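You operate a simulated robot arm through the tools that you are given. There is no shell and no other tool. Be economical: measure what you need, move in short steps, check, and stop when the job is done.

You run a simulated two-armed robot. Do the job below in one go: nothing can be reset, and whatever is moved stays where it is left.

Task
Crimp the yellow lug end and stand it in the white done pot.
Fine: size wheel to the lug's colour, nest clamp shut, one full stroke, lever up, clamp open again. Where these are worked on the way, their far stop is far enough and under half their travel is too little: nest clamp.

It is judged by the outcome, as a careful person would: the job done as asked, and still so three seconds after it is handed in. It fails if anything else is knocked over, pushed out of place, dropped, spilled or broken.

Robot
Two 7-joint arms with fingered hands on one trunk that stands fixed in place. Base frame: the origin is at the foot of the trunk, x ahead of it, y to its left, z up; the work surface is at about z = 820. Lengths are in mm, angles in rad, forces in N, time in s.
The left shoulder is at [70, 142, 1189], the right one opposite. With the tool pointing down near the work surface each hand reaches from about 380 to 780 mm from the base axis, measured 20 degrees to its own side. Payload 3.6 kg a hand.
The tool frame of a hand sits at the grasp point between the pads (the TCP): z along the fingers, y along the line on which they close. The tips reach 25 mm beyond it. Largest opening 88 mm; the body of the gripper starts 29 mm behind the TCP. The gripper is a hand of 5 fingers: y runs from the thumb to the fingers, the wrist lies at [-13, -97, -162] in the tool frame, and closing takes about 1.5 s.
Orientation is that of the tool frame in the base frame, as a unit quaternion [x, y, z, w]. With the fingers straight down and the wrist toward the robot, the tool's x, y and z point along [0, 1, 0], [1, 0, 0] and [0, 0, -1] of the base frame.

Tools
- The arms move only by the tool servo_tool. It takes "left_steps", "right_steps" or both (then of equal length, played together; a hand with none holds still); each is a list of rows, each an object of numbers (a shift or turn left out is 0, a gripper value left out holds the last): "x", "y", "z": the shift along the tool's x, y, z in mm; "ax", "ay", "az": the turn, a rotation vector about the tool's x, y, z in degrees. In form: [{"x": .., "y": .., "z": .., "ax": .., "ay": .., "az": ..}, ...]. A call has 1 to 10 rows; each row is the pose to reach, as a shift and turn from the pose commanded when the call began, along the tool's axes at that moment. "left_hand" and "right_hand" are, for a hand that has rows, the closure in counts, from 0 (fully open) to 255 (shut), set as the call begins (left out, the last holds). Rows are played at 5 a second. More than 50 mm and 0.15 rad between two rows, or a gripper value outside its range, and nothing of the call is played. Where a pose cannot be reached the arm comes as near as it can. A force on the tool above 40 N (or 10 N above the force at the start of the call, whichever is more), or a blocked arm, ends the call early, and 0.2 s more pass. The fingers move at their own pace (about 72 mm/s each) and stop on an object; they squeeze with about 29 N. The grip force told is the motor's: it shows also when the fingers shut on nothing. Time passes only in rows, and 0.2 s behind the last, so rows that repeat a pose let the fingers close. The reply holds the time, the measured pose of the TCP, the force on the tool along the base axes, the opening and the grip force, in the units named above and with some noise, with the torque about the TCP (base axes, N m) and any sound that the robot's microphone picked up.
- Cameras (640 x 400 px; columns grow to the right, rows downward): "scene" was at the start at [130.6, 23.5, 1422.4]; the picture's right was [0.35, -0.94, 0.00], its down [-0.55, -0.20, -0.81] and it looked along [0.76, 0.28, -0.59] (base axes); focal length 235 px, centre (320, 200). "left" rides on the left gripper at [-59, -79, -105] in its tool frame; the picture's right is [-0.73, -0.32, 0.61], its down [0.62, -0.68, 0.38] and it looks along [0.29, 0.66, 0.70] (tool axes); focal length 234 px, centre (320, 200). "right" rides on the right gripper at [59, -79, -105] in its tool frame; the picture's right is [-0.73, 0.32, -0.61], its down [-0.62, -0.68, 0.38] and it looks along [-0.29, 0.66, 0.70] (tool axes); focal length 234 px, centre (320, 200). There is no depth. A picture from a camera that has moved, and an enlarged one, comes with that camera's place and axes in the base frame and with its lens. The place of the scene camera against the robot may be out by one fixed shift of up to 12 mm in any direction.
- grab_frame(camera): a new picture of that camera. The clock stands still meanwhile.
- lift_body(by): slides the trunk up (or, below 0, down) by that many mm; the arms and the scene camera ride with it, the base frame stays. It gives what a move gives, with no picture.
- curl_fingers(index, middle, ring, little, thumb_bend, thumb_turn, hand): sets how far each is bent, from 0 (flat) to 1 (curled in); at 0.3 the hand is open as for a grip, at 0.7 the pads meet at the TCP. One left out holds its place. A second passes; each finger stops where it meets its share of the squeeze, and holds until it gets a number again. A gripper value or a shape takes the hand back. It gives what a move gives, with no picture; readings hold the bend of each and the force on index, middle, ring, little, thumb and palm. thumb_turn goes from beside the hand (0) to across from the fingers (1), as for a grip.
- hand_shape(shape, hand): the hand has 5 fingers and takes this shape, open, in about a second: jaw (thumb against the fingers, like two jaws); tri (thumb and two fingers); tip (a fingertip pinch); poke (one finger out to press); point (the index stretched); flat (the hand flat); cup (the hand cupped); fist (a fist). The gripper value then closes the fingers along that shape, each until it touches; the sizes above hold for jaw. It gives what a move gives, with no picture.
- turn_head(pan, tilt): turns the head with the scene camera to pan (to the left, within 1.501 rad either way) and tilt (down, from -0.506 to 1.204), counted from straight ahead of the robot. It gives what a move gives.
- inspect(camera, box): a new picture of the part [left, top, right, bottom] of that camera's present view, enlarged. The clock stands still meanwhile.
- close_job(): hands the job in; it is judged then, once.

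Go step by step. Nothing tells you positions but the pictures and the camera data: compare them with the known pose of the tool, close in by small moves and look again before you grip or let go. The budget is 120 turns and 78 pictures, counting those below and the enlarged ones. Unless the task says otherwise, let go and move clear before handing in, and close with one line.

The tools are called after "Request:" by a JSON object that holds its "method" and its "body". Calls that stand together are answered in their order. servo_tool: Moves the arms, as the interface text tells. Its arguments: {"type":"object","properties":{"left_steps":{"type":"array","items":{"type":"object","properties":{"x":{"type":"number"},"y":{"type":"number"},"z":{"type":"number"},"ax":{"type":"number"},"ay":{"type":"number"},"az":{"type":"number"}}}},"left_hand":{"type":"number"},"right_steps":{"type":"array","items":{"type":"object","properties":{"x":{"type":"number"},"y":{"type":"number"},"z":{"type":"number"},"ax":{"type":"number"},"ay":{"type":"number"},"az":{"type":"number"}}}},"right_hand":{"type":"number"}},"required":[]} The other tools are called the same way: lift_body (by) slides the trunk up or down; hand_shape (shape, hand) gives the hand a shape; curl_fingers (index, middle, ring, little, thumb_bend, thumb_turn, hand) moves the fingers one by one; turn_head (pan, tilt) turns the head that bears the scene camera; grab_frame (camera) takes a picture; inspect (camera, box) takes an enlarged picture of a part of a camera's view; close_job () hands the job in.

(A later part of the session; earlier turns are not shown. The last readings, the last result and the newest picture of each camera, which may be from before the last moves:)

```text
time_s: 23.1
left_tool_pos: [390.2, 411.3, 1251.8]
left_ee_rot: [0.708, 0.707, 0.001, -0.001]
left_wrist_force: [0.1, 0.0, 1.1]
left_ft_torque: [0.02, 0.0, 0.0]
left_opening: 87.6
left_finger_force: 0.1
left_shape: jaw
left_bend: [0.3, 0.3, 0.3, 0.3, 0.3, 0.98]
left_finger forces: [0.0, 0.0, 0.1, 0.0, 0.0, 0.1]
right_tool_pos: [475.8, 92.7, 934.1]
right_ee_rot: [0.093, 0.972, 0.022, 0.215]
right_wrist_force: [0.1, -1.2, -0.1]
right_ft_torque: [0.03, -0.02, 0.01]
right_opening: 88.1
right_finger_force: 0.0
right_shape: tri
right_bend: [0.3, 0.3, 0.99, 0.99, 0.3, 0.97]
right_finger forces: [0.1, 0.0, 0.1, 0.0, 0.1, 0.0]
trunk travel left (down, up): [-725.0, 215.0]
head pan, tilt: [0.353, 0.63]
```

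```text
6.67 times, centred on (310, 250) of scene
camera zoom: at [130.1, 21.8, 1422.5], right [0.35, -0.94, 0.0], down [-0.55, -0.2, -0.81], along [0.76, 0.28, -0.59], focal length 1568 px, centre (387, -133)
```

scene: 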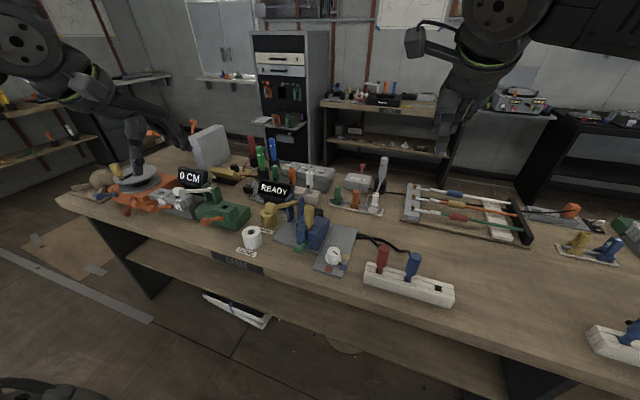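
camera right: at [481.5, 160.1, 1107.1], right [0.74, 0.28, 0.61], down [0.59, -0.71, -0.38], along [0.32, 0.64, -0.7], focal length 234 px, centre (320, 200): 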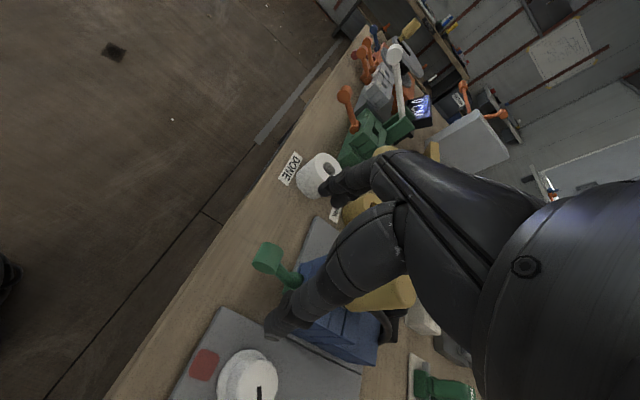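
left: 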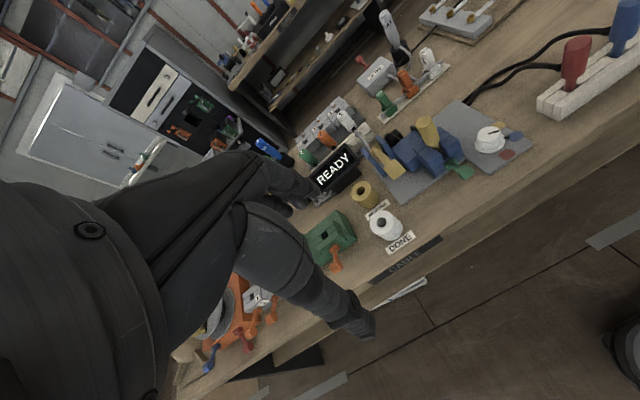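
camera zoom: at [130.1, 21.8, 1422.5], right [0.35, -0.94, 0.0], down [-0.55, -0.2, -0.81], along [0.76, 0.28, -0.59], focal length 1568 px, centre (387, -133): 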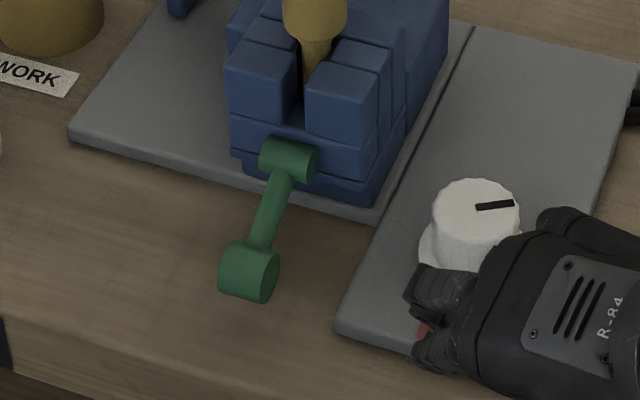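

The clamp is fully down at about −31°, and nothing else shifted. Next is the crimp lever: I'll bring the left hand in above its handle, turned so it closes along y.

Request:
{"method": "hand_shape", "body": {"shape": "tri", "hand": "left"}}

Request:
{"method": "servo_tool", "body": {"left_steps": [{"x": -7, "y": 18, "z": 14, "az": 8}, {"x": -14, "y": 36, "z": 28, "az": 16}, {"x": -21, "y": 54, "z": 42, "az": 24}, {"x": -28, "y": 72, "z": 56, "az": 32}, {"x": -34, "y": 90, "z": 70, "az": 40}, {"x": -41, "y": 108, "z": 84, "az": 48}, {"x": -48, "y": 126, "z": 98, "az": 56}, {"x": -55, "y": 144, "z": 112, "az": 64}, {"x": -62, "y": 162, "z": 126, "az": 72}, {"x": -69, "y": 182, "z": 140, "az": 80}]}}

Request:
{"method": "grab_frame", "body": {"camera": "left"}}

Request:
{"method": "inspect", "body": {"camera": "scene", "box": [220, 140, 380, 260]}}

```text
time_s: 24.0
left_tool_pos: [390.4, 412.4, 1250.4]
left_ee_rot: [0.708, 0.707, 0.0, 0.0]
left_wrist_force: [-0.8, -0.1, 0.2]
left_ft_torque: [-0.01, 0.02, -0.02]
left_opening: 87.5
left_finger_force: 0.2
left_shape: tri
left_bend: [0.3, 0.3, 0.99, 0.99, 0.3, 0.98]
left_finger forces: [0.0, 0.0, 0.1, 0.0, 0.1, 0.1]
right_tool_pos: [476.6, 94.4, 934.0]
right_ee_rot: [0.093, 0.972, 0.022, 0.213]
right_wrist_force: [0.4, 0.6, -0.2]
right_ft_torque: [0.03, 0.01, 0.01]
right_opening: 87.7
right_finger_force: 0.0
right_shape: tri
right_bend: [0.3, 0.3, 0.99, 0.99, 0.3, 0.97]
right_finger forces: [0.0, 0.0, 0.0, 0.0, 0.0, 0.0]
trunk travel left (down, up): [-725.0, 215.0]
head pan, tilt: [0.353, 0.63]
```

```text
time_s: 26.2
left_tool_pos: [574.0, 344.5, 1108.1]
left_ee_rot: [0.996, 0.085, 0.0, 0.0]
left_wrist_force: [0.0, -0.4, 0.8]
left_ft_torque: [0.0, 0.02, 0.01]
left_opening: 87.7
left_finger_force: 0.0
left_shape: tri
left_bend: [0.3, 0.3, 0.99, 0.99, 0.3, 0.98]
left_finger forces: [0.0, 0.0, 0.0, 0.0, 0.0, 0.1]
right_tool_pos: [477.0, 94.5, 933.1]
right_ee_rot: [0.092, 0.972, 0.021, 0.213]
right_wrist_force: [0.3, -0.2, 0.0]
right_ft_torque: [-0.01, 0.03, -0.01]
right_opening: 87.8
right_finger_force: 0.0
right_shape: tri
right_bend: [0.3, 0.3, 0.99, 0.99, 0.3, 0.97]
right_finger forces: [0.1, 0.0, 0.0, 0.0, 0.0, 0.1]
trunk travel left (down, up): [-725.0, 215.0]
head pan, tilt: [0.353, 0.63]
```

```text
43 pictures are left
camera left: at [502.8, 411.2, 1212.1], right [-0.77, 0.19, -0.61], down [0.5, 0.78, -0.38], along [0.4, -0.6, -0.7], focal length 234 px, centre (320, 200)
```

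left: 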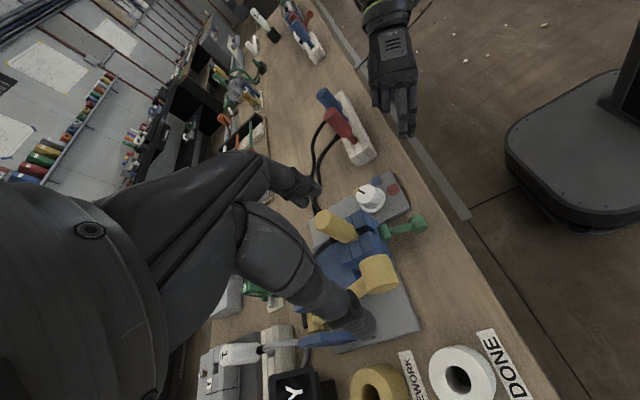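

```text
3.33 times, centred on (300, 200) of scene
camera zoom: at [132.9, 22.9, 1422.1], right [0.35, -0.94, 0.0], down [-0.55, -0.2, -0.81], along [0.76, 0.28, -0.59], focal length 784 px, centre (387, 200)
```

zoom: 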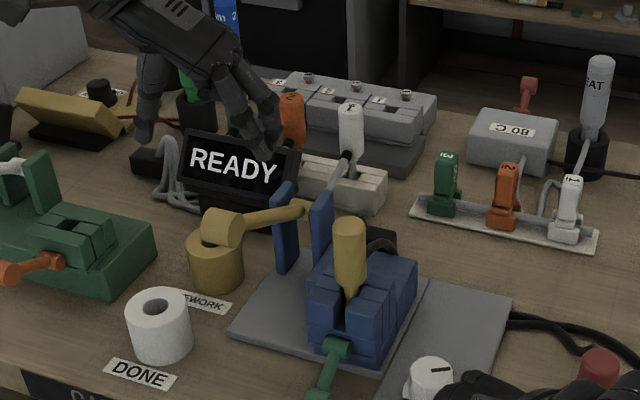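

The handle is refined to about (585, 343, 999). I'll lean the hand back and lower it over the handle.

Request:
{"method": "servo_tool", "body": {"left_steps": [{"ax": -1.1, "ay": 6.2}, {"ax": -2.2, "ay": 12.3}, {"ax": -3.2, "ay": 18.5}, {"ax": -4.3, "ay": 24.6}, {"ax": -4.3, "ay": 24.6}]}}

Request:
{"method": "servo_tool", "body": {"left_steps": [{"x": -12, "y": -1.5, "z": 32}, {"x": -24, "y": -3, "z": 64}, {"x": -36, "y": -4.6, "z": 95.8}, {"x": -36, "y": -4.6, "z": 95.8}]}}

Request:
{"method": "inspect", "body": {"camera": "left", "box": [220, 180, 480, 360]}}

```text
time_s: 27.4
left_tool_pos: [571.8, 343.1, 1110.2]
left_ee_rot: [0.973, 0.085, 0.215, 0.019]
left_wrist_force: [-0.2, 0.1, 0.7]
left_ft_torque: [0.0, -0.02, 0.01]
left_opening: 87.6
left_finger_force: 0.0
left_shape: tri
left_bend: [0.3, 0.3, 0.99, 0.99, 0.3, 0.98]
left_finger forces: [0.0, 0.0, 0.1, 0.1, 0.1, 0.0]
right_tool_pos: [477.1, 94.1, 932.9]
right_ee_rot: [0.093, 0.972, 0.022, 0.214]
right_wrist_force: [-0.4, 0.7, 0.0]
right_ft_torque: [-0.04, -0.02, -0.01]
right_opening: 87.8
right_finger_force: 0.0
right_shape: tri
right_bend: [0.3, 0.3, 0.99, 0.99, 0.3, 0.97]
right_finger forces: [0.0, 0.1, 0.0, 0.0, 0.1, 0.0]
trunk travel left (down, up): [-725.0, 215.0]
head pan, tilt: [0.353, 0.63]
```

```text
time_s: 28.4
left_tool_pos: [577.5, 342.2, 1007.9]
left_ee_rot: [0.972, 0.085, 0.216, 0.019]
left_wrist_force: [0.1, 0.6, 0.2]
left_ft_torque: [0.02, 0.01, 0.0]
left_opening: 87.9
left_finger_force: 0.1
left_shape: tri
left_bend: [0.3, 0.3, 0.99, 0.99, 0.3, 0.98]
left_finger forces: [0.0, 0.0, 0.0, 0.0, 0.1, 0.0]
right_tool_pos: [476.1, 94.9, 933.9]
right_ee_rot: [0.093, 0.972, 0.021, 0.214]
right_wrist_force: [0.3, -1.6, 0.1]
right_ft_torque: [0.03, 0.02, -0.02]
right_opening: 87.7
right_finger_force: 0.0
right_shape: tri
right_bend: [0.3, 0.3, 0.99, 0.99, 0.3, 0.97]
right_finger forces: [0.0, 0.1, 0.1, 0.0, 0.0, 0.1]
trunk travel left (down, up): [-725.0, 215.0]
head pan, tilt: [0.353, 0.63]
```

```text
2.22 times, centred on (350, 270) of left
camera zoom: at [468.6, 409.9, 1071.6], right [-0.44, 0.19, -0.88], down [0.61, 0.78, -0.14], along [0.66, -0.6, -0.46], focal length 520 px, centre (253, 44)
```

zoom: 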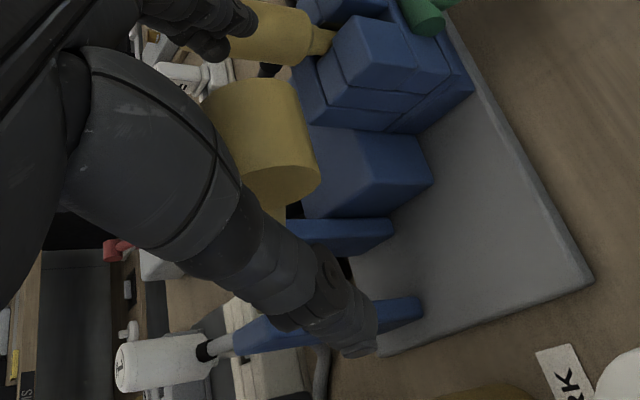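

The handle sits between thumb and fingers. I'll close on it.

Request:
{"method": "servo_tool", "body": {"left_steps": [{"x": 2.7, "z": 1}, {"x": 2.7, "z": 1}, {"x": 2.7, "z": 1}, {"x": 2.7, "z": 1}, {"x": 2.7, "z": 1}, {"x": 2.7, "z": 1}, {"x": 2.7, "z": 1}], "left_hand": 200}}

Request:
{"method": "inspect", "body": {"camera": "left", "box": [220, 180, 480, 360]}}

```text
time_s: 30.0
left_tool_pos: [584.0, 344.9, 1006.1]
left_ee_rot: [0.973, 0.085, 0.215, 0.018]
left_wrist_force: [3.9, 4.7, -6.7]
left_ft_torque: [0.01, 0.01, 0.09]
left_opening: 38.7
left_finger_force: 29.0
left_shape: tri
left_bend: [0.74, 0.57, 1.0, 1.0, 0.71, 1.0]
left_finger forces: [14.3, 11.2, 0.1, 0.0, 29.0, 0.1]
right_tool_pos: [478.0, 96.2, 932.9]
right_ee_rot: [0.093, 0.972, 0.021, 0.213]
right_wrist_force: [0.0, -0.5, -0.9]
right_ft_torque: [0.01, 0.02, -0.03]
right_opening: 87.8
right_finger_force: 0.1
right_shape: tri
right_bend: [0.3, 0.3, 0.99, 0.99, 0.3, 0.97]
right_finger forces: [0.0, 0.1, 0.1, 0.0, 0.1, 0.0]
trunk travel left (down, up): [-725.0, 215.0]
head pan, tilt: [0.353, 0.63]
```

```text
2.22 times, centred on (350, 270) of left
camera zoom: at [473.7, 412.5, 1070.1], right [-0.44, 0.19, -0.88], down [0.61, 0.78, -0.14], along [0.66, -0.6, -0.46], focal length 520 px, centre (253, 44)
```

zoom: 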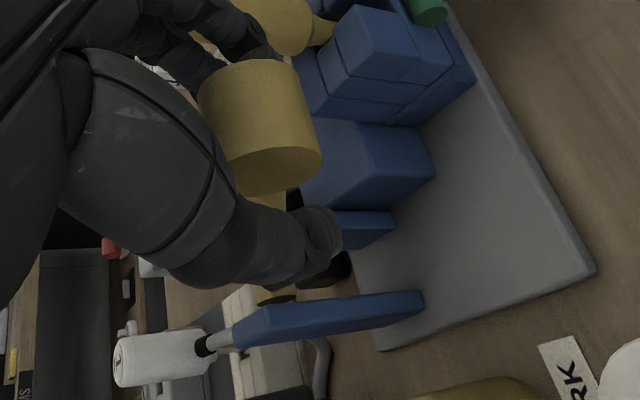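

I'm holding the handle, so I'll start the stroke along the arc to about 12° and watch the force.

Request:
{"method": "servo_tool", "body": {"left_steps": [{"x": -6, "y": -1, "z": 4.7}, {"x": -12.1, "y": -2.1, "z": 9.7}, {"x": -18, "y": -3.1, "z": 15.3}, {"x": -23.9, "y": -4.1, "z": 21.1}, {"x": -29.1, "y": -5.1, "z": 27.4}, {"x": -34.3, "y": -6, "z": 33.7}]}}

Request:
{"method": "inspect", "body": {"camera": "left", "box": [220, 180, 480, 360]}}

```text
time_s: 31.4
left_tool_pos: [565.3, 344.1, 961.4]
left_ee_rot: [0.973, 0.086, 0.214, 0.019]
left_wrist_force: [12.4, 13.7, -2.3]
left_ft_torque: [-0.07, -0.26, 0.14]
left_opening: 38.6
left_finger_force: 29.2
left_shape: tri
left_bend: [0.75, 0.59, 1.0, 1.0, 0.69, 1.0]
left_finger forces: [13.7, 12.9, 0.0, 0.1, 35.2, 0.0]
right_tool_pos: [478.8, 96.4, 931.5]
right_ee_rot: [0.093, 0.973, 0.019, 0.212]
right_wrist_force: [0.2, -0.4, -0.5]
right_ft_torque: [0.05, 0.01, -0.02]
right_opening: 88.0
right_finger_force: 0.0
right_shape: tri
right_bend: [0.3, 0.3, 0.99, 0.99, 0.3, 0.97]
right_finger forces: [0.1, 0.0, 0.0, 0.0, 0.0, 0.0]
trunk travel left (down, up): [-725.0, 215.0]
head pan, tilt: [0.353, 0.63]
```

```text
2.22 times, centred on (350, 270) of left
camera zoom: at [456.6, 411.4, 1024.4], right [-0.44, 0.19, -0.88], down [0.61, 0.78, -0.14], along [0.66, -0.6, -0.46], focal length 520 px, centre (253, 44)
```

zoom: 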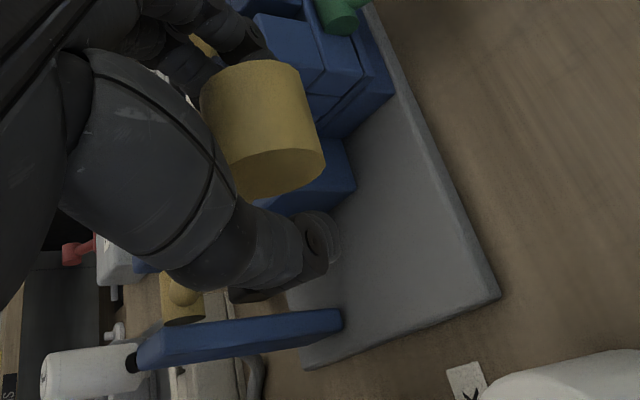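

Request:
{"method": "inspect", "body": {"camera": "scene", "box": [240, 170, 360, 260]}}

```text
4.44 times, centred on (300, 215) of scene
camera zoom: at [134.1, 27.4, 1421.9], right [0.35, -0.94, 0.0], down [-0.55, -0.21, -0.81], along [0.76, 0.28, -0.59], focal length 1045 px, centre (409, 133)
```

zoom: 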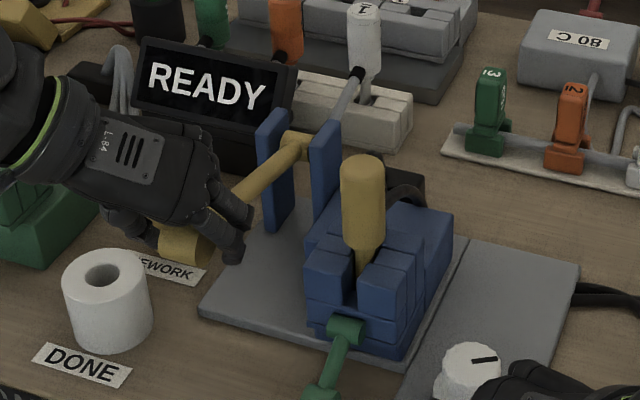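

The hand is clear of the lug and the lever follows. I'll continue down.

Request:
{"method": "servo_tool", "body": {"left_steps": [{"x": -4.6, "y": -1.7, "z": 6.8}, {"x": -9.1, "y": -2.9, "z": 13.7}, {"x": -13, "y": -3.9, "z": 21}, {"x": -16.8, "y": -4.8, "z": 28.3}, {"x": -20, "y": -5.4, "z": 36}, {"x": -22.8, "y": -5.9, "z": 43.6}, {"x": -25.2, "y": -6.3, "z": 51.5}, {"x": -27.4, "y": -6.7, "z": 59.4}]}}

```text
time_s: 32.5
left_tool_pos: [560.5, 345.0, 941.8]
left_ee_rot: [0.971, 0.089, 0.221, 0.016]
left_wrist_force: [33.5, 13.8, -3.6]
left_ft_torque: [-0.21, -0.41, 0.46]
left_opening: 38.2
left_finger_force: 28.9
left_shape: tri
left_bend: [0.75, 0.59, 1.0, 1.0, 0.69, 1.0]
left_finger forces: [14.5, 22.9, 0.0, 0.1, 34.3, 0.0]
left hand out of reach, approached as far as the arm can: row 2, 3, 4, 5
right_tool_pos: [480.4, 94.7, 930.6]
right_ee_rot: [0.094, 0.973, 0.021, 0.211]
right_wrist_force: [-0.3, 0.4, -0.4]
right_ft_torque: [0.02, -0.03, 0.01]
right_opening: 87.7
right_finger_force: 0.2
right_shape: tri
right_bend: [0.3, 0.3, 0.99, 0.99, 0.3, 0.97]
right_finger forces: [0.0, 0.0, 0.1, 0.0, 0.0, 0.0]
trunk travel left (down, up): [-725.0, 215.0]
head pan, tilt: [0.353, 0.63]
stopped in row 5 (left hand): the force on the tool passed its limit at 42 N (the readings are from after the stop); the commanded pose is now the measured one
```

The left arm hit a reach limit, so I'll lower the trunk to help. First I'll raise the right hand out of the way and ease the sideways pull on the lever.

Request:
{"method": "servo_tool", "body": {"right_steps": [{"x": -16, "y": 3, "z": -36}, {"x": -33, "y": 6, "z": -73}, {"x": -49, "y": 9, "z": -109}, {"x": -66, "y": 12, "z": -146}, {"x": -82, "y": 16, "z": -182}], "left_steps": [{"x": 2, "y": 0.3, "z": 1}, {"x": 3.6, "y": 0.6, "z": 1.7}, {"x": 3.6, "y": 0.6, "z": 1.7}, {"x": 3.6, "y": 0.6, "z": 1.7}, {"x": 3.6, "y": 0.6, "z": 1.7}]}}

Request:
{"method": "lift_body", "body": {"by": -10}}

```text
time_s: 33.6
left_tool_pos: [560.1, 344.9, 941.2]
left_ee_rot: [0.972, 0.088, 0.216, 0.017]
left_wrist_force: [27.6, 13.7, -2.3]
left_ft_torque: [-0.15, -0.35, 0.43]
left_opening: 38.0
left_finger_force: 29.0
left_shape: tri
left_bend: [0.75, 0.59, 1.0, 1.0, 0.69, 1.0]
left_finger forces: [14.0, 19.7, 0.0, 0.0, 32.7, 0.0]
right_tool_pos: [483.1, 99.0, 1132.5]
right_ee_rot: [0.093, 0.973, 0.018, 0.211]
right_wrist_force: [-0.4, 0.5, 0.2]
right_ft_torque: [-0.01, -0.01, 0.04]
right_opening: 87.8
right_finger_force: 0.1
right_shape: tri
right_bend: [0.3, 0.3, 0.99, 0.99, 0.3, 0.97]
right_finger forces: [0.1, 0.0, 0.0, 0.0, 0.0, 0.1]
trunk travel left (down, up): [-725.0, 215.0]
head pan, tilt: [0.353, 0.63]
```

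```text
time_s: 34.2
left_tool_pos: [560.4, 344.6, 931.5]
left_ee_rot: [0.972, 0.088, 0.216, 0.017]
left_wrist_force: [26.5, 13.6, -1.6]
left_ft_torque: [-0.22, -0.4, 0.39]
left_opening: 38.2
left_finger_force: 29.2
left_shape: tri
left_bend: [0.75, 0.59, 1.0, 1.0, 0.69, 1.0]
left_finger forces: [14.3, 18.0, 0.0, 0.0, 33.9, 0.0]
right_tool_pos: [483.7, 98.6, 1122.6]
right_ee_rot: [0.092, 0.973, 0.019, 0.212]
right_wrist_force: [-0.2, -0.6, 0.1]
right_ft_torque: [-0.03, 0.0, 0.01]
right_opening: 87.7
right_finger_force: 0.1
right_shape: tri
right_bend: [0.3, 0.3, 0.99, 0.99, 0.3, 0.97]
right_finger forces: [0.1, 0.0, 0.0, 0.1, 0.1, 0.0]
trunk travel left (down, up): [-715.0, 225.0]
head pan, tilt: [0.353, 0.63]
```

Request:
{"method": "servo_tool", "body": {"left_steps": [{"x": 3, "y": -1, "z": 1.2}, {"x": 5.9, "y": -2.1, "z": 2.5}, {"x": 5.9, "y": -2.1, "z": 2.5}]}}

Request:
{"method": "lift_body", "body": {"by": -15}}

```text
time_s: 35.0
left_tool_pos: [560.4, 345.5, 936.0]
left_ee_rot: [0.972, 0.086, 0.217, 0.015]
left_wrist_force: [14.5, 4.6, -3.3]
left_ft_torque: [-0.18, -0.2, 0.28]
left_opening: 37.7
left_finger_force: 28.8
left_shape: tri
left_bend: [0.75, 0.59, 1.0, 1.0, 0.7, 1.0]
left_finger forces: [16.3, 14.4, 0.0, 0.1, 29.0, 0.1]
left hand out of reach, approached as far as the arm can: row 2, 3
right_tool_pos: [480.5, 96.3, 1123.8]
right_ee_rot: [0.093, 0.972, 0.02, 0.213]
right_wrist_force: [-0.4, 0.4, 0.1]
right_ft_torque: [0.02, 0.03, 0.0]
right_opening: 87.8
right_finger_force: 0.0
right_shape: tri
right_bend: [0.3, 0.3, 0.99, 0.99, 0.3, 0.97]
right_finger forces: [0.1, 0.0, 0.1, 0.0, 0.1, 0.0]
trunk travel left (down, up): [-715.0, 225.0]
head pan, tilt: [0.353, 0.63]
```

```text
time_s: 35.7
left_tool_pos: [561.6, 345.5, 922.0]
left_ee_rot: [0.972, 0.088, 0.216, 0.016]
left_wrist_force: [15.3, 3.0, -1.9]
left_ft_torque: [-0.24, -0.24, 0.21]
left_opening: 37.9
left_finger_force: 29.0
left_shape: tri
left_bend: [0.75, 0.59, 1.0, 1.0, 0.7, 1.0]
left_finger forces: [16.6, 13.6, 0.0, 0.0, 29.0, 0.0]
right_tool_pos: [480.0, 95.9, 1108.3]
right_ee_rot: [0.093, 0.972, 0.02, 0.213]
right_wrist_force: [-0.7, 0.0, -0.6]
right_ft_torque: [0.03, 0.01, 0.01]
right_opening: 87.7
right_finger_force: 0.0
right_shape: tri
right_bend: [0.3, 0.3, 0.99, 0.99, 0.3, 0.97]
right_finger forces: [0.0, 0.0, 0.0, 0.0, 0.1, 0.1]
trunk travel left (down, up): [-700.0, 240.0]
head pan, tilt: [0.353, 0.63]
```

The trunk works well for moving down. To gain arm slack I'll ease the lever back up a little and then lower the trunk in stages.

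Request:
{"method": "servo_tool", "body": {"left_steps": [{"x": 10, "y": 1.8, "z": -11.9}, {"x": 19.9, "y": 3.5, "z": -23.7}, {"x": 29, "y": 5, "z": -34.8}, {"x": 38.1, "y": 6.6, "z": -45.9}, {"x": 38.1, "y": 6.6, "z": -45.9}]}}

Request:
{"method": "lift_body", "body": {"by": -30}}

```text
time_s: 36.9
left_tool_pos: [572.4, 345.3, 980.2]
left_ee_rot: [0.972, 0.087, 0.218, 0.015]
left_wrist_force: [-3.8, 3.6, -1.3]
left_ft_torque: [0.14, 0.18, 0.13]
left_opening: 36.4
left_finger_force: 28.5
left_shape: tri
left_bend: [0.75, 0.59, 1.0, 1.0, 0.72, 1.0]
left_finger forces: [15.4, 13.6, 0.1, 0.0, 25.1, 0.0]
right_tool_pos: [476.8, 95.9, 1110.5]
right_ee_rot: [0.093, 0.972, 0.021, 0.215]
right_wrist_force: [0.4, -0.2, 0.0]
right_ft_torque: [-0.03, 0.05, 0.04]
right_opening: 87.6
right_finger_force: 0.1
right_shape: tri
right_bend: [0.3, 0.3, 0.99, 0.99, 0.3, 0.97]
right_finger forces: [0.0, 0.0, 0.0, 0.0, 0.0, 0.0]
trunk travel left (down, up): [-700.0, 240.0]
head pan, tilt: [0.353, 0.63]
```

```text
time_s: 37.6
left_tool_pos: [569.0, 345.1, 950.2]
left_ee_rot: [0.972, 0.087, 0.22, 0.015]
left_wrist_force: [-20.6, 2.7, 1.6]
left_ft_torque: [0.01, 0.13, -0.15]
left_opening: 36.5
left_finger_force: 28.7
left_shape: tri
left_bend: [0.76, 0.75, 1.0, 1.0, 0.73, 1.0]
left_finger forces: [14.3, 10.3, 0.1, 0.0, 26.1, 0.0]
right_tool_pos: [473.3, 96.9, 1081.9]
right_ee_rot: [0.093, 0.972, 0.02, 0.216]
right_wrist_force: [-0.9, 0.0, 0.5]
right_ft_torque: [0.0, -0.01, -0.01]
right_opening: 87.8
right_finger_force: 0.0
right_shape: tri
right_bend: [0.3, 0.3, 0.99, 0.99, 0.3, 0.97]
right_finger forces: [0.0, 0.0, 0.0, 0.0, 0.0, 0.1]
trunk travel left (down, up): [-670.0, 270.0]
head pan, tilt: [0.353, 0.63]
```

Request:
{"method": "inspect", "body": {"camera": "left", "box": [220, 180, 480, 360]}}

```text
2.22 times, centred on (350, 270) of left
camera zoom: at [458.7, 411.6, 1013.7], right [-0.44, 0.2, -0.88], down [0.61, 0.78, -0.13], along [0.66, -0.59, -0.46], focal length 520 px, centre (253, 44)
```

zoom: 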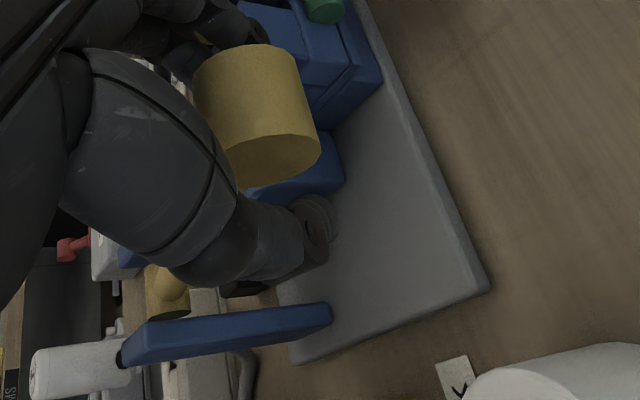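

The handle is still held, just a few mm off centre. I'll continue down with small combined moves.

Request:
{"method": "servo_tool", "body": {"left_steps": [{"x": -6, "y": -1, "z": 4}, {"x": -10, "y": -1.7, "z": 12.5}, {"x": -13.1, "y": -2.3, "z": 21.4}, {"x": -13.1, "y": -2.3, "z": 21.4}]}}

Request:
{"method": "lift_body", "body": {"by": -25}}

```text
time_s: 38.6
left_tool_pos: [568.0, 346.7, 926.1]
left_ee_rot: [0.972, 0.088, 0.218, 0.016]
left_wrist_force: [-15.6, 2.4, -1.0]
left_ft_torque: [-0.03, 0.09, -0.16]
left_opening: 36.2
left_finger_force: 29.6
left_shape: tri
left_bend: [0.76, 0.75, 1.0, 1.0, 0.74, 1.0]
left_finger forces: [15.6, 7.4, 0.0, 0.0, 25.7, 0.0]
right_tool_pos: [475.0, 95.5, 1081.6]
right_ee_rot: [0.093, 0.972, 0.022, 0.216]
right_wrist_force: [0.1, 0.0, 0.7]
right_ft_torque: [0.02, 0.02, 0.01]
right_opening: 87.8
right_finger_force: 0.1
right_shape: tri
right_bend: [0.3, 0.3, 0.99, 0.99, 0.3, 0.97]
right_finger forces: [0.0, 0.1, 0.0, 0.1, 0.1, 0.1]
trunk travel left (down, up): [-670.0, 270.0]
head pan, tilt: [0.353, 0.63]
```

```text
time_s: 39.3
left_tool_pos: [569.3, 347.6, 902.3]
left_ee_rot: [0.972, 0.087, 0.219, 0.016]
left_wrist_force: [-7.1, 5.4, -4.2]
left_ft_torque: [-0.04, 0.01, -0.1]
left_opening: 34.7
left_finger_force: 29.3
left_shape: tri
left_bend: [0.76, 0.75, 1.0, 1.0, 0.74, 1.0]
left_finger forces: [16.7, 5.1, 0.0, 0.0, 26.3, 0.0]
right_tool_pos: [476.2, 96.1, 1054.7]
right_ee_rot: [0.092, 0.972, 0.019, 0.214]
right_wrist_force: [0.2, -0.3, -0.6]
right_ft_torque: [0.03, 0.01, 0.02]
right_opening: 87.8
right_finger_force: 0.0
right_shape: tri
right_bend: [0.3, 0.3, 0.99, 0.99, 0.3, 0.97]
right_finger forces: [0.1, 0.0, 0.0, 0.0, 0.0, 0.0]
trunk travel left (down, up): [-645.0, 295.0]
head pan, tilt: [0.353, 0.63]
```

Request:
{"method": "servo_tool", "body": {"left_steps": [{"x": -1, "y": -0.2, "z": 8}, {"x": -1.8, "y": -0.3, "z": 15.7}]}}

Request:
{"method": "lift_body", "body": {"by": -20}}

Request:
{"method": "inspect", "body": {"camera": "left", "box": [220, 180, 480, 360]}}

```text
time_s: 39.9
left_tool_pos: [574.3, 345.9, 884.9]
left_ee_rot: [0.972, 0.088, 0.218, 0.015]
left_wrist_force: [-8.9, 9.0, -3.0]
left_ft_torque: [-0.04, 0.0, -0.06]
left_opening: 33.4
left_finger_force: 29.1
left_shape: tri
left_bend: [0.76, 0.75, 1.0, 1.0, 0.76, 1.0]
left_finger forces: [14.4, 3.3, 0.1, 0.0, 25.4, 0.0]
right_tool_pos: [476.7, 97.6, 1055.0]
right_ee_rot: [0.093, 0.972, 0.02, 0.214]
right_wrist_force: [-0.5, -0.3, -0.1]
right_ft_torque: [0.01, 0.01, 0.01]
right_opening: 87.9
right_finger_force: 0.1
right_shape: tri
right_bend: [0.3, 0.3, 0.99, 0.99, 0.3, 0.97]
right_finger forces: [0.0, 0.0, 0.1, 0.1, 0.0, 0.0]
trunk travel left (down, up): [-645.0, 295.0]
head pan, tilt: [0.353, 0.63]
```

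```text
time_s: 40.6
left_tool_pos: [576.2, 346.6, 864.8]
left_ee_rot: [0.972, 0.088, 0.219, 0.015]
left_wrist_force: [7.5, 12.1, 0.6]
left_ft_torque: [-0.13, -0.09, 0.18]
left_opening: 32.6
left_finger_force: 28.6
left_shape: tri
left_bend: [0.76, 0.75, 1.0, 1.0, 0.75, 1.0]
left_finger forces: [18.5, 2.3, 0.0, 0.0, 29.1, 0.1]
right_tool_pos: [477.9, 97.9, 1035.5]
right_ee_rot: [0.092, 0.972, 0.019, 0.214]
right_wrist_force: [0.0, 0.6, -0.6]
right_ft_torque: [0.0, 0.0, -0.03]
right_opening: 87.7
right_finger_force: 0.2
right_shape: tri
right_bend: [0.3, 0.3, 0.99, 0.99, 0.3, 0.97]
right_finger forces: [0.0, 0.0, 0.0, 0.0, 0.1, 0.1]
trunk travel left (down, up): [-625.0, 315.0]
head pan, tilt: [0.353, 0.63]
```

```text
2.22 times, centred on (350, 270) of left
camera zoom: at [466.1, 412.6, 928.1], right [-0.44, 0.19, -0.88], down [0.61, 0.78, -0.13], along [0.66, -0.59, -0.46], focal length 520 px, centre (253, 44)
```

zoom: 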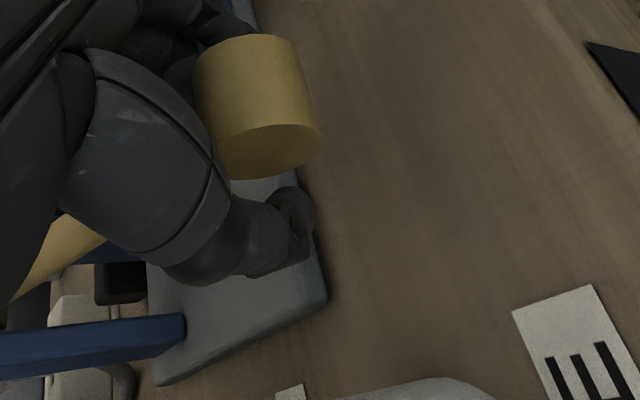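

Request:
{"method": "servo_tool", "body": {"left_steps": [{"x": 4, "y": 0.3, "z": 3}, {"x": 6, "y": -0.2, "z": 6}]}}

Request:
{"method": "lift_body", "body": {"by": -8}}

Request:
{"method": "inspect", "body": {"camera": "left", "box": [220, 180, 480, 360]}}

```text
time_s: 41.2
left_tool_pos: [577.9, 347.7, 866.2]
left_ee_rot: [0.972, 0.087, 0.217, 0.016]
left_wrist_force: [0.2, 9.2, -2.1]
left_ft_torque: [-0.09, -0.01, 0.07]
left_opening: 32.4
left_finger_force: 28.9
left_shape: tri
left_bend: [0.76, 0.75, 1.0, 1.0, 0.76, 1.0]
left_finger forces: [17.9, 2.0, 0.0, 0.0, 25.8, 0.1]
left hand out of reach, approached as far as the arm can: row 2
right_tool_pos: [478.2, 95.8, 1034.9]
right_ee_rot: [0.093, 0.972, 0.02, 0.213]
right_wrist_force: [0.3, 0.6, -0.2]
right_ft_torque: [-0.01, 0.02, -0.01]
right_opening: 87.7
right_finger_force: 0.1
right_shape: tri
right_bend: [0.3, 0.3, 0.99, 0.99, 0.3, 0.97]
right_finger forces: [0.0, 0.0, 0.1, 0.0, 0.0, 0.1]
trunk travel left (down, up): [-625.0, 315.0]
head pan, tilt: [0.353, 0.63]
```

```text
time_s: 41.8
left_tool_pos: [577.5, 347.1, 862.3]
left_ee_rot: [0.971, 0.088, 0.221, 0.015]
left_wrist_force: [1.6, 14.0, 20.1]
left_ft_torque: [-0.18, 0.02, 0.23]
left_opening: 32.4
left_finger_force: 29.0
left_shape: tri
left_bend: [0.76, 0.76, 1.0, 1.0, 0.76, 1.0]
left_finger forces: [18.1, 1.9, 0.0, 0.0, 29.3, 0.0]
right_tool_pos: [476.6, 96.8, 1028.5]
right_ee_rot: [0.093, 0.972, 0.02, 0.216]
right_wrist_force: [-0.2, 0.0, 0.7]
right_ft_torque: [-0.03, 0.02, 0.01]
right_opening: 87.9
right_finger_force: 0.1
right_shape: tri
right_bend: [0.3, 0.3, 0.99, 0.99, 0.3, 0.97]
right_finger forces: [0.0, 0.0, 0.1, 0.1, 0.0, 0.0]
trunk travel left (down, up): [-617.0, 323.0]
head pan, tilt: [0.353, 0.63]
```

```text
2.22 times, centred on (350, 270) of left
camera zoom: at [466.1, 412.4, 924.6], right [-0.43, 0.19, -0.88], down [0.61, 0.79, -0.13], along [0.67, -0.59, -0.46], focal length 520 px, centre (253, 44)
```

zoom: 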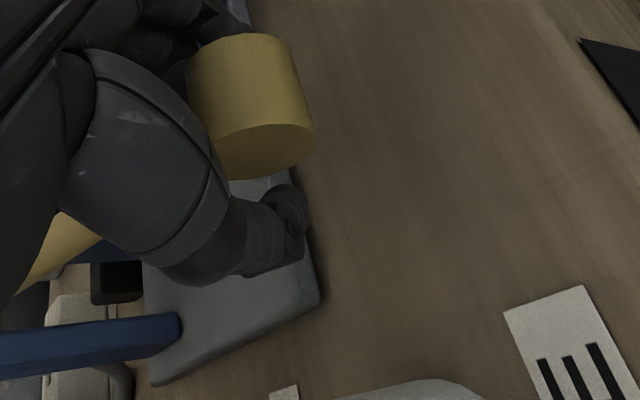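

Request:
{"method": "inspect", "body": {"camera": "scene", "box": [220, 140, 360, 245]}}

```text
3.81 times, centred on (290, 192) of scene
camera zoom: at [128.1, 24.7, 1314.9], right [0.35, -0.94, 0.0], down [-0.55, -0.2, -0.81], along [0.76, 0.28, -0.59], focal length 896 px, centre (434, 229)
```

zoom: 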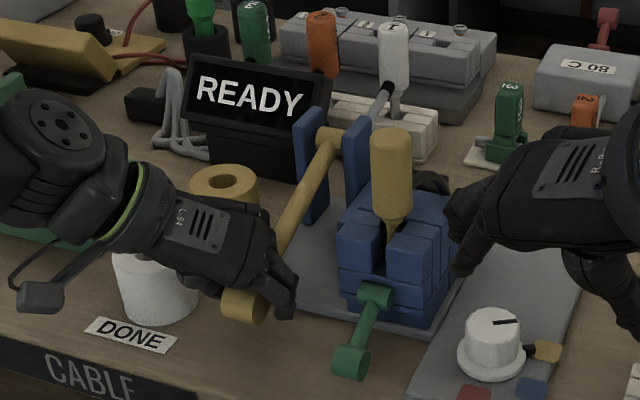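

The upward force on the hand suggests a stop at about −22°. I'll press slightly more to tell a stop from slip.

Request:
{"method": "lift_body", "body": {"by": -4}}

Request:
{"method": "inspect", "body": {"camera": "left", "box": [180, 160, 480, 400]}}

```text
time_s: 42.3
left_tool_pos: [575.8, 346.9, 859.1]
left_ee_rot: [0.971, 0.088, 0.222, 0.014]
left_wrist_force: [5.2, 18.0, 33.3]
left_ft_torque: [-0.03, 0.1, 0.43]
left_opening: 32.8
left_finger_force: 29.3
left_shape: tri
left_bend: [0.76, 0.76, 1.0, 1.0, 0.77, 1.0]
left_finger forces: [17.5, 5.0, 0.2, 0.0, 33.7, 0.0]
right_tool_pos: [474.3, 95.5, 1025.7]
right_ee_rot: [0.093, 0.972, 0.021, 0.215]
right_wrist_force: [-0.7, 0.7, 0.2]
right_ft_torque: [0.01, -0.04, 0.03]
right_opening: 87.6
right_finger_force: 0.0
right_shape: tri
right_bend: [0.3, 0.3, 0.99, 0.99, 0.3, 0.97]
right_finger forces: [0.0, 0.1, 0.1, 0.0, 0.0, 0.1]
trunk travel left (down, up): [-613.0, 327.0]
head pan, tilt: [0.353, 0.63]
```

```text
1.67 times, centred on (330, 280) of left
camera zoom: at [465.1, 412.1, 921.3], right [-0.43, 0.19, -0.88], down [0.61, 0.79, -0.12], along [0.67, -0.59, -0.46], focal length 390 px, centre (303, 67)
```

zoom: 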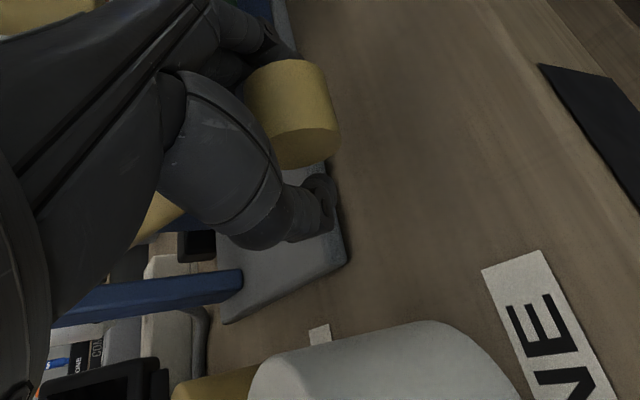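

The force acts at the handle with little torque, so this is the lever's own stop and the full stroke is done. Now I'll raise the lever along its arc.

Request:
{"method": "servo_tool", "body": {"left_steps": [{"x": 1.2, "y": 0.2, "z": -11}, {"x": 2.4, "y": 0.4, "z": -22.1}, {"x": 4.6, "y": 0.8, "z": -31.6}, {"x": 6.9, "y": 1.2, "z": -41.1}, {"x": 10.8, "y": 1.8, "z": -51.5}, {"x": 14.8, "y": 2.5, "z": -62}, {"x": 20.2, "y": 3.4, "z": -71.8}, {"x": 25.5, "y": 4.4, "z": -81.5}]}}

Request:
{"method": "inspect", "body": {"camera": "left", "box": [180, 160, 480, 400]}}

```text
time_s: 44.1
left_tool_pos: [569.0, 347.4, 936.0]
left_ee_rot: [0.972, 0.088, 0.216, 0.015]
left_wrist_force: [11.6, 13.1, -6.6]
left_ft_torque: [0.08, 0.5, 0.17]
left_opening: 31.8
left_finger_force: 29.1
left_shape: tri
left_bend: [0.76, 0.74, 1.0, 1.0, 0.77, 1.0]
left_finger forces: [21.3, 18.9, 0.0, 0.0, 34.0, 0.0]
right_tool_pos: [480.7, 99.4, 1020.6]
right_ee_rot: [0.092, 0.973, 0.02, 0.212]
right_wrist_force: [-0.3, 0.3, 0.1]
right_ft_torque: [0.03, -0.02, 0.04]
right_opening: 87.9
right_finger_force: 0.1
right_shape: tri
right_bend: [0.3, 0.3, 0.99, 0.99, 0.3, 0.97]
right_finger forces: [0.0, 0.0, 0.0, 0.1, 0.0, 0.0]
trunk travel left (down, up): [-613.0, 327.0]
head pan, tilt: [0.353, 0.63]
```

```text
1.67 times, centred on (330, 280) of left
camera zoom: at [458.6, 412.7, 1000.5], right [-0.44, 0.19, -0.88], down [0.61, 0.78, -0.13], along [0.66, -0.59, -0.46], focal length 390 px, centre (303, 67)
```

zoom: 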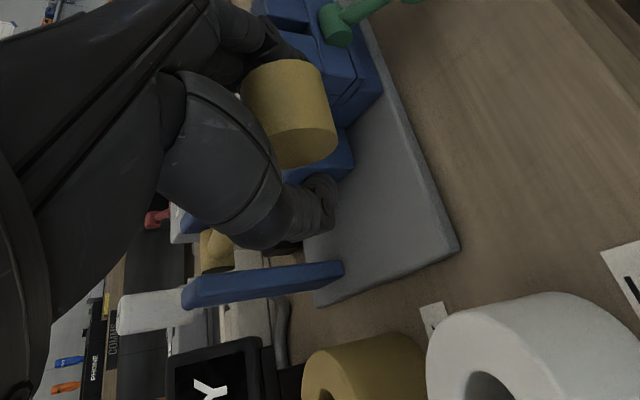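

Request:
{"method": "servo_tool", "body": {"left_steps": [{"x": 8, "y": 1, "z": -7.5}, {"x": 14, "y": 2, "z": -14.5}, {"x": 21, "y": 3.2, "z": -21.5}, {"x": 27, "y": 4.3, "z": -28.5}, {"x": 36, "y": 5.8, "z": -36}, {"x": 44, "y": 7.2, "z": -43}, {"x": 48, "y": 7.9, "z": -46}, {"x": 48, "y": 7.9, "z": -46}]}}

Request:
{"method": "inspect", "body": {"camera": "left", "box": [180, 160, 480, 400]}}

```text
time_s: 45.8
left_tool_pos: [591.6, 347.9, 994.7]
left_ee_rot: [0.974, 0.085, 0.211, 0.012]
left_wrist_force: [-4.6, 3.2, -22.6]
left_ft_torque: [0.1, 0.15, -0.55]
left_opening: 33.7
left_finger_force: 29.3
left_shape: tri
left_bend: [0.76, 0.59, 1.0, 1.0, 0.78, 1.0]
left_finger forces: [23.0, 13.7, 0.1, 0.1, 35.3, 0.1]
right_tool_pos: [478.6, 96.7, 1022.5]
right_ee_rot: [0.093, 0.973, 0.02, 0.213]
right_wrist_force: [-0.5, -0.4, 0.2]
right_ft_torque: [0.01, 0.02, -0.01]
right_opening: 87.8
right_finger_force: 0.0
right_shape: tri
right_bend: [0.3, 0.3, 0.99, 0.99, 0.3, 0.97]
right_finger forces: [0.0, 0.0, 0.0, 0.0, 0.0, 0.0]
trunk travel left (down, up): [-613.0, 327.0]
head pan, tilt: [0.353, 0.63]
stopped in row 8 (left hand): the force on the tool passed its limit at 41 N (the readings are from after the stop); the commanded pose is now the measured one
```

```text
1.67 times, centred on (330, 280) of left
camera zoom: at [481.8, 413.5, 1059.8], right [-0.45, 0.2, -0.87], down [0.61, 0.78, -0.13], along [0.65, -0.59, -0.48], focal length 390 px, centre (303, 67)
```

zoom: 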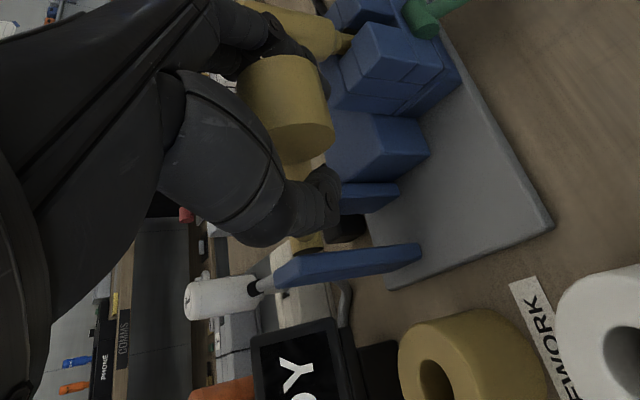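

The lever is back at its top stop. I'll release it with the left hand and retreat.

Request:
{"method": "servo_tool", "body": {"left_steps": [{}, {}, {}, {}, {}, {}], "left_hand": 0}}

Request:
{"method": "servo_tool", "body": {"left_steps": [{"z": -40}, {"z": -80}, {"z": -120}, {"z": -150, "y": -40}, {"z": -170, "y": -80}]}}

Request:
{"method": "inspect", "body": {"camera": "scene", "box": [210, 130, 370, 250]}}

```text
time_s: 47.2
left_tool_pos: [590.2, 345.2, 998.5]
left_ee_rot: [0.973, 0.086, 0.216, 0.013]
left_wrist_force: [-0.1, -0.2, 0.0]
left_ft_torque: [-0.03, 0.0, 0.03]
left_opening: 87.7
left_finger_force: 0.1
left_shape: tri
left_bend: [0.3, 0.3, 0.99, 0.99, 0.3, 0.98]
left_finger forces: [0.0, 0.1, 0.0, 0.1, 0.1, 0.0]
right_tool_pos: [477.0, 95.5, 1022.7]
right_ee_rot: [0.093, 0.972, 0.021, 0.214]
right_wrist_force: [0.1, 0.3, 0.0]
right_ft_torque: [-0.02, 0.01, 0.01]
right_opening: 87.6
right_finger_force: 0.0
right_shape: tri
right_bend: [0.3, 0.3, 0.99, 0.99, 0.3, 0.97]
right_finger forces: [0.0, 0.0, 0.0, 0.0, 0.0, 0.1]
trunk travel left (down, up): [-613.0, 327.0]
head pan, tilt: [0.353, 0.63]
```

```text
time_s: 48.4
left_tool_pos: [505.3, 422.8, 1150.1]
left_ee_rot: [0.973, 0.086, 0.215, 0.013]
left_wrist_force: [0.3, 0.5, -0.4]
left_ft_torque: [0.0, -0.03, -0.03]
left_opening: 87.9
left_finger_force: 0.1
left_shape: tri
left_bend: [0.3, 0.3, 0.99, 0.99, 0.3, 0.98]
left_finger forces: [0.0, 0.0, 0.0, 0.0, 0.0, 0.0]
right_tool_pos: [476.5, 94.8, 1023.4]
right_ee_rot: [0.093, 0.972, 0.021, 0.215]
right_wrist_force: [0.1, 0.2, 0.3]
right_ft_torque: [0.0, 0.01, -0.05]
right_opening: 87.8
right_finger_force: 0.0
right_shape: tri
right_bend: [0.3, 0.3, 0.99, 0.99, 0.3, 0.97]
right_finger forces: [0.1, 0.0, 0.0, 0.1, 0.0, 0.1]
trunk travel left (down, up): [-613.0, 327.0]
head pan, tilt: [0.353, 0.63]
```

```text
3.33 times, centred on (290, 190) of scene
camera zoom: at [130.2, 23.9, 1310.4], right [0.35, -0.94, 0.0], down [-0.55, -0.2, -0.81], along [0.76, 0.28, -0.59], focal length 784 px, centre (420, 233)
```

zoom: 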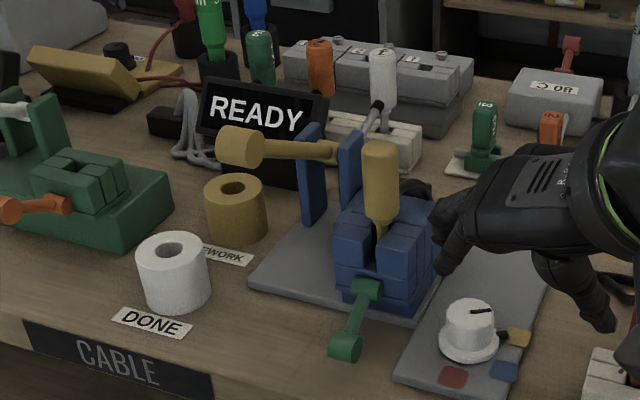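

The lever is up, the wheel is on yellow and all is undisturbed. Next I'll bring the right hand back to the clamp knob at about (551, 247, 846).

Request:
{"method": "servo_tool", "body": {"right_steps": [{"x": 4, "y": 38.5, "z": 19}, {"x": 8, "y": 77, "z": 38}, {"x": 12, "y": 115, "z": 57}, {"x": 16.4, "y": 153.7, "z": 75.6}, {"x": 16.4, "y": 153.7, "z": 75.6}]}}

Request:
{"method": "servo_tool", "body": {"right_steps": [{"x": 6, "y": -1, "z": 34}, {"x": 11, "y": -2, "z": 68}, {"x": 17, "y": -3.3, "z": 102}, {"x": 17, "y": -3.3, "z": 102}]}}

Request:
{"method": "inspect", "body": {"camera": "right", "box": [160, 180, 420, 360]}}

```text
time_s: 49.6
left_tool_pos: [505.0, 419.7, 1151.0]
left_ee_rot: [0.973, 0.086, 0.215, 0.012]
left_wrist_force: [0.8, 0.3, 0.4]
left_ft_torque: [0.03, -0.02, 0.02]
left_opening: 87.5
left_finger_force: 0.2
left_shape: tri
left_bend: [0.3, 0.3, 0.99, 0.99, 0.3, 0.98]
left_finger forces: [0.0, 0.1, 0.0, 0.0, 0.0, 0.0]
right_tool_pos: [521.8, 250.6, 958.7]
right_ee_rot: [0.092, 0.972, 0.021, 0.213]
right_wrist_force: [1.3, 0.0, -0.1]
right_ft_torque: [0.01, 0.01, 0.0]
right_opening: 87.9
right_finger_force: 0.1
right_shape: tri
right_bend: [0.3, 0.3, 0.99, 0.99, 0.3, 0.97]
right_finger forces: [0.0, 0.1, 0.0, 0.0, 0.0, 0.0]
trunk travel left (down, up): [-613.0, 327.0]
head pan, tilt: [0.353, 0.63]
```

```text
time_s: 50.6
left_tool_pos: [504.2, 422.7, 1150.5]
left_ee_rot: [0.973, 0.086, 0.215, 0.013]
left_wrist_force: [-0.5, 0.0, 0.3]
left_ft_torque: [0.0, 0.02, -0.01]
left_opening: 87.6
left_finger_force: 0.1
left_shape: tri
left_bend: [0.3, 0.3, 0.99, 0.99, 0.3, 0.98]
left_finger forces: [0.0, 0.0, 0.0, 0.0, 0.1, 0.0]
right_tool_pos: [547.9, 248.8, 863.1]
right_ee_rot: [0.093, 0.972, 0.021, 0.215]
right_wrist_force: [0.4, 0.6, -0.1]
right_ft_torque: [0.02, 0.0, 0.0]
right_opening: 88.0
right_finger_force: 0.1
right_shape: tri
right_bend: [0.3, 0.3, 0.99, 0.99, 0.3, 0.97]
right_finger forces: [0.0, 0.0, 0.1, 0.1, 0.0, 0.0]
trunk travel left (down, up): [-613.0, 327.0]
head pan, tilt: [0.353, 0.63]
```

```text
2.22 times, centred on (290, 270) of right
camera zoom: at [437.6, 182.9, 928.6], right [0.45, 0.18, 0.88], down [0.6, -0.79, -0.14], along [0.66, 0.59, -0.46], focal length 520 px, centre (387, 44)
```

zoom: 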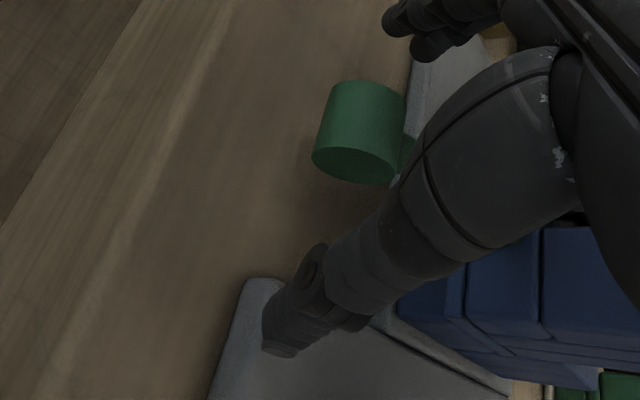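

The knob is between the pads again. I'll close and then lift along the arc.

Request:
{"method": "servo_tool", "body": {"right_steps": [{}, {}, {}, {}, {}, {}, {}], "right_hand": 200}}

Request:
{"method": "servo_tool", "body": {"right_steps": [{"x": 0.2, "y": 0, "z": -11.2}, {"x": -1.5, "y": 0.3, "z": -21.1}, {"x": -4.9, "y": 1, "z": -30.7}, {"x": -9.8, "y": 1.9, "z": -39.5}, {"x": -16.1, "y": 3.1, "z": -47.2}, {"x": -20, "y": 3.9, "z": -50.7}, {"x": -23.7, "y": 4.6, "z": -53.8}, {"x": -25.5, "y": 4.9, "z": -55}]}}

Request:
{"method": "inspect", "body": {"camera": "right", "box": [160, 180, 420, 360]}}

```text
time_s: 52.2
left_tool_pos: [505.4, 421.4, 1150.0]
left_ee_rot: [0.973, 0.086, 0.214, 0.012]
left_wrist_force: [0.2, 0.0, 0.2]
left_ft_torque: [0.02, -0.01, -0.03]
left_opening: 87.7
left_finger_force: 0.1
left_shape: tri
left_bend: [0.3, 0.3, 0.99, 0.99, 0.3, 0.98]
left_finger forces: [0.0, 0.0, 0.1, 0.0, 0.0, 0.0]
right_tool_pos: [550.1, 248.7, 863.0]
right_ee_rot: [0.093, 0.972, 0.021, 0.214]
right_wrist_force: [2.7, -5.5, -1.7]
right_ft_torque: [-0.05, 0.02, -0.03]
right_opening: 29.9
right_finger_force: 29.0
right_shape: tri
right_bend: [0.74, 0.73, 1.0, 1.0, 0.73, 1.0]
right_finger forces: [11.8, 11.5, 0.0, 0.1, 24.8, 0.1]
trunk travel left (down, up): [-613.0, 327.0]
head pan, tilt: [0.353, 0.63]
```

```text
time_s: 53.5
left_tool_pos: [508.8, 424.9, 1146.7]
left_ee_rot: [0.973, 0.087, 0.213, 0.013]
left_wrist_force: [-0.7, 0.0, -0.2]
left_ft_torque: [-0.01, -0.04, 0.02]
left_opening: 87.7
left_finger_force: 0.1
left_shape: tri
left_bend: [0.3, 0.3, 0.99, 0.99, 0.3, 0.98]
left_finger forces: [0.1, 0.0, 0.1, 0.0, 0.1, 0.0]
right_tool_pos: [546.7, 247.7, 901.4]
right_ee_rot: [0.095, 0.974, 0.011, 0.206]
right_wrist_force: [11.4, -4.1, -26.0]
right_ft_torque: [-0.09, 0.09, -0.04]
right_opening: 26.2
right_finger_force: 29.0
right_shape: tri
right_bend: [0.75, 0.61, 1.0, 1.0, 0.76, 1.0]
right_finger forces: [13.7, 22.9, 0.1, 0.0, 25.8, 0.0]
trunk travel left (down, up): [-613.0, 327.0]
head pan, tilt: [0.353, 0.63]
stopped in row 6 (right hand): the force on the tool passed its limit at 44 N (the readings are from after the stop); the commanded pose is now the measured one
```

```text
2.22 times, centred on (290, 270) of right
camera zoom: at [436.4, 183.4, 971.0], right [0.46, 0.19, 0.87], down [0.59, -0.79, -0.14], along [0.66, 0.58, -0.48], focal length 520 px, centre (387, 44)
```

zoom: 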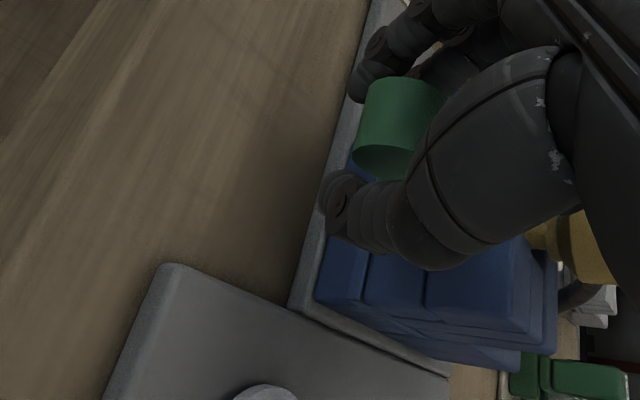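

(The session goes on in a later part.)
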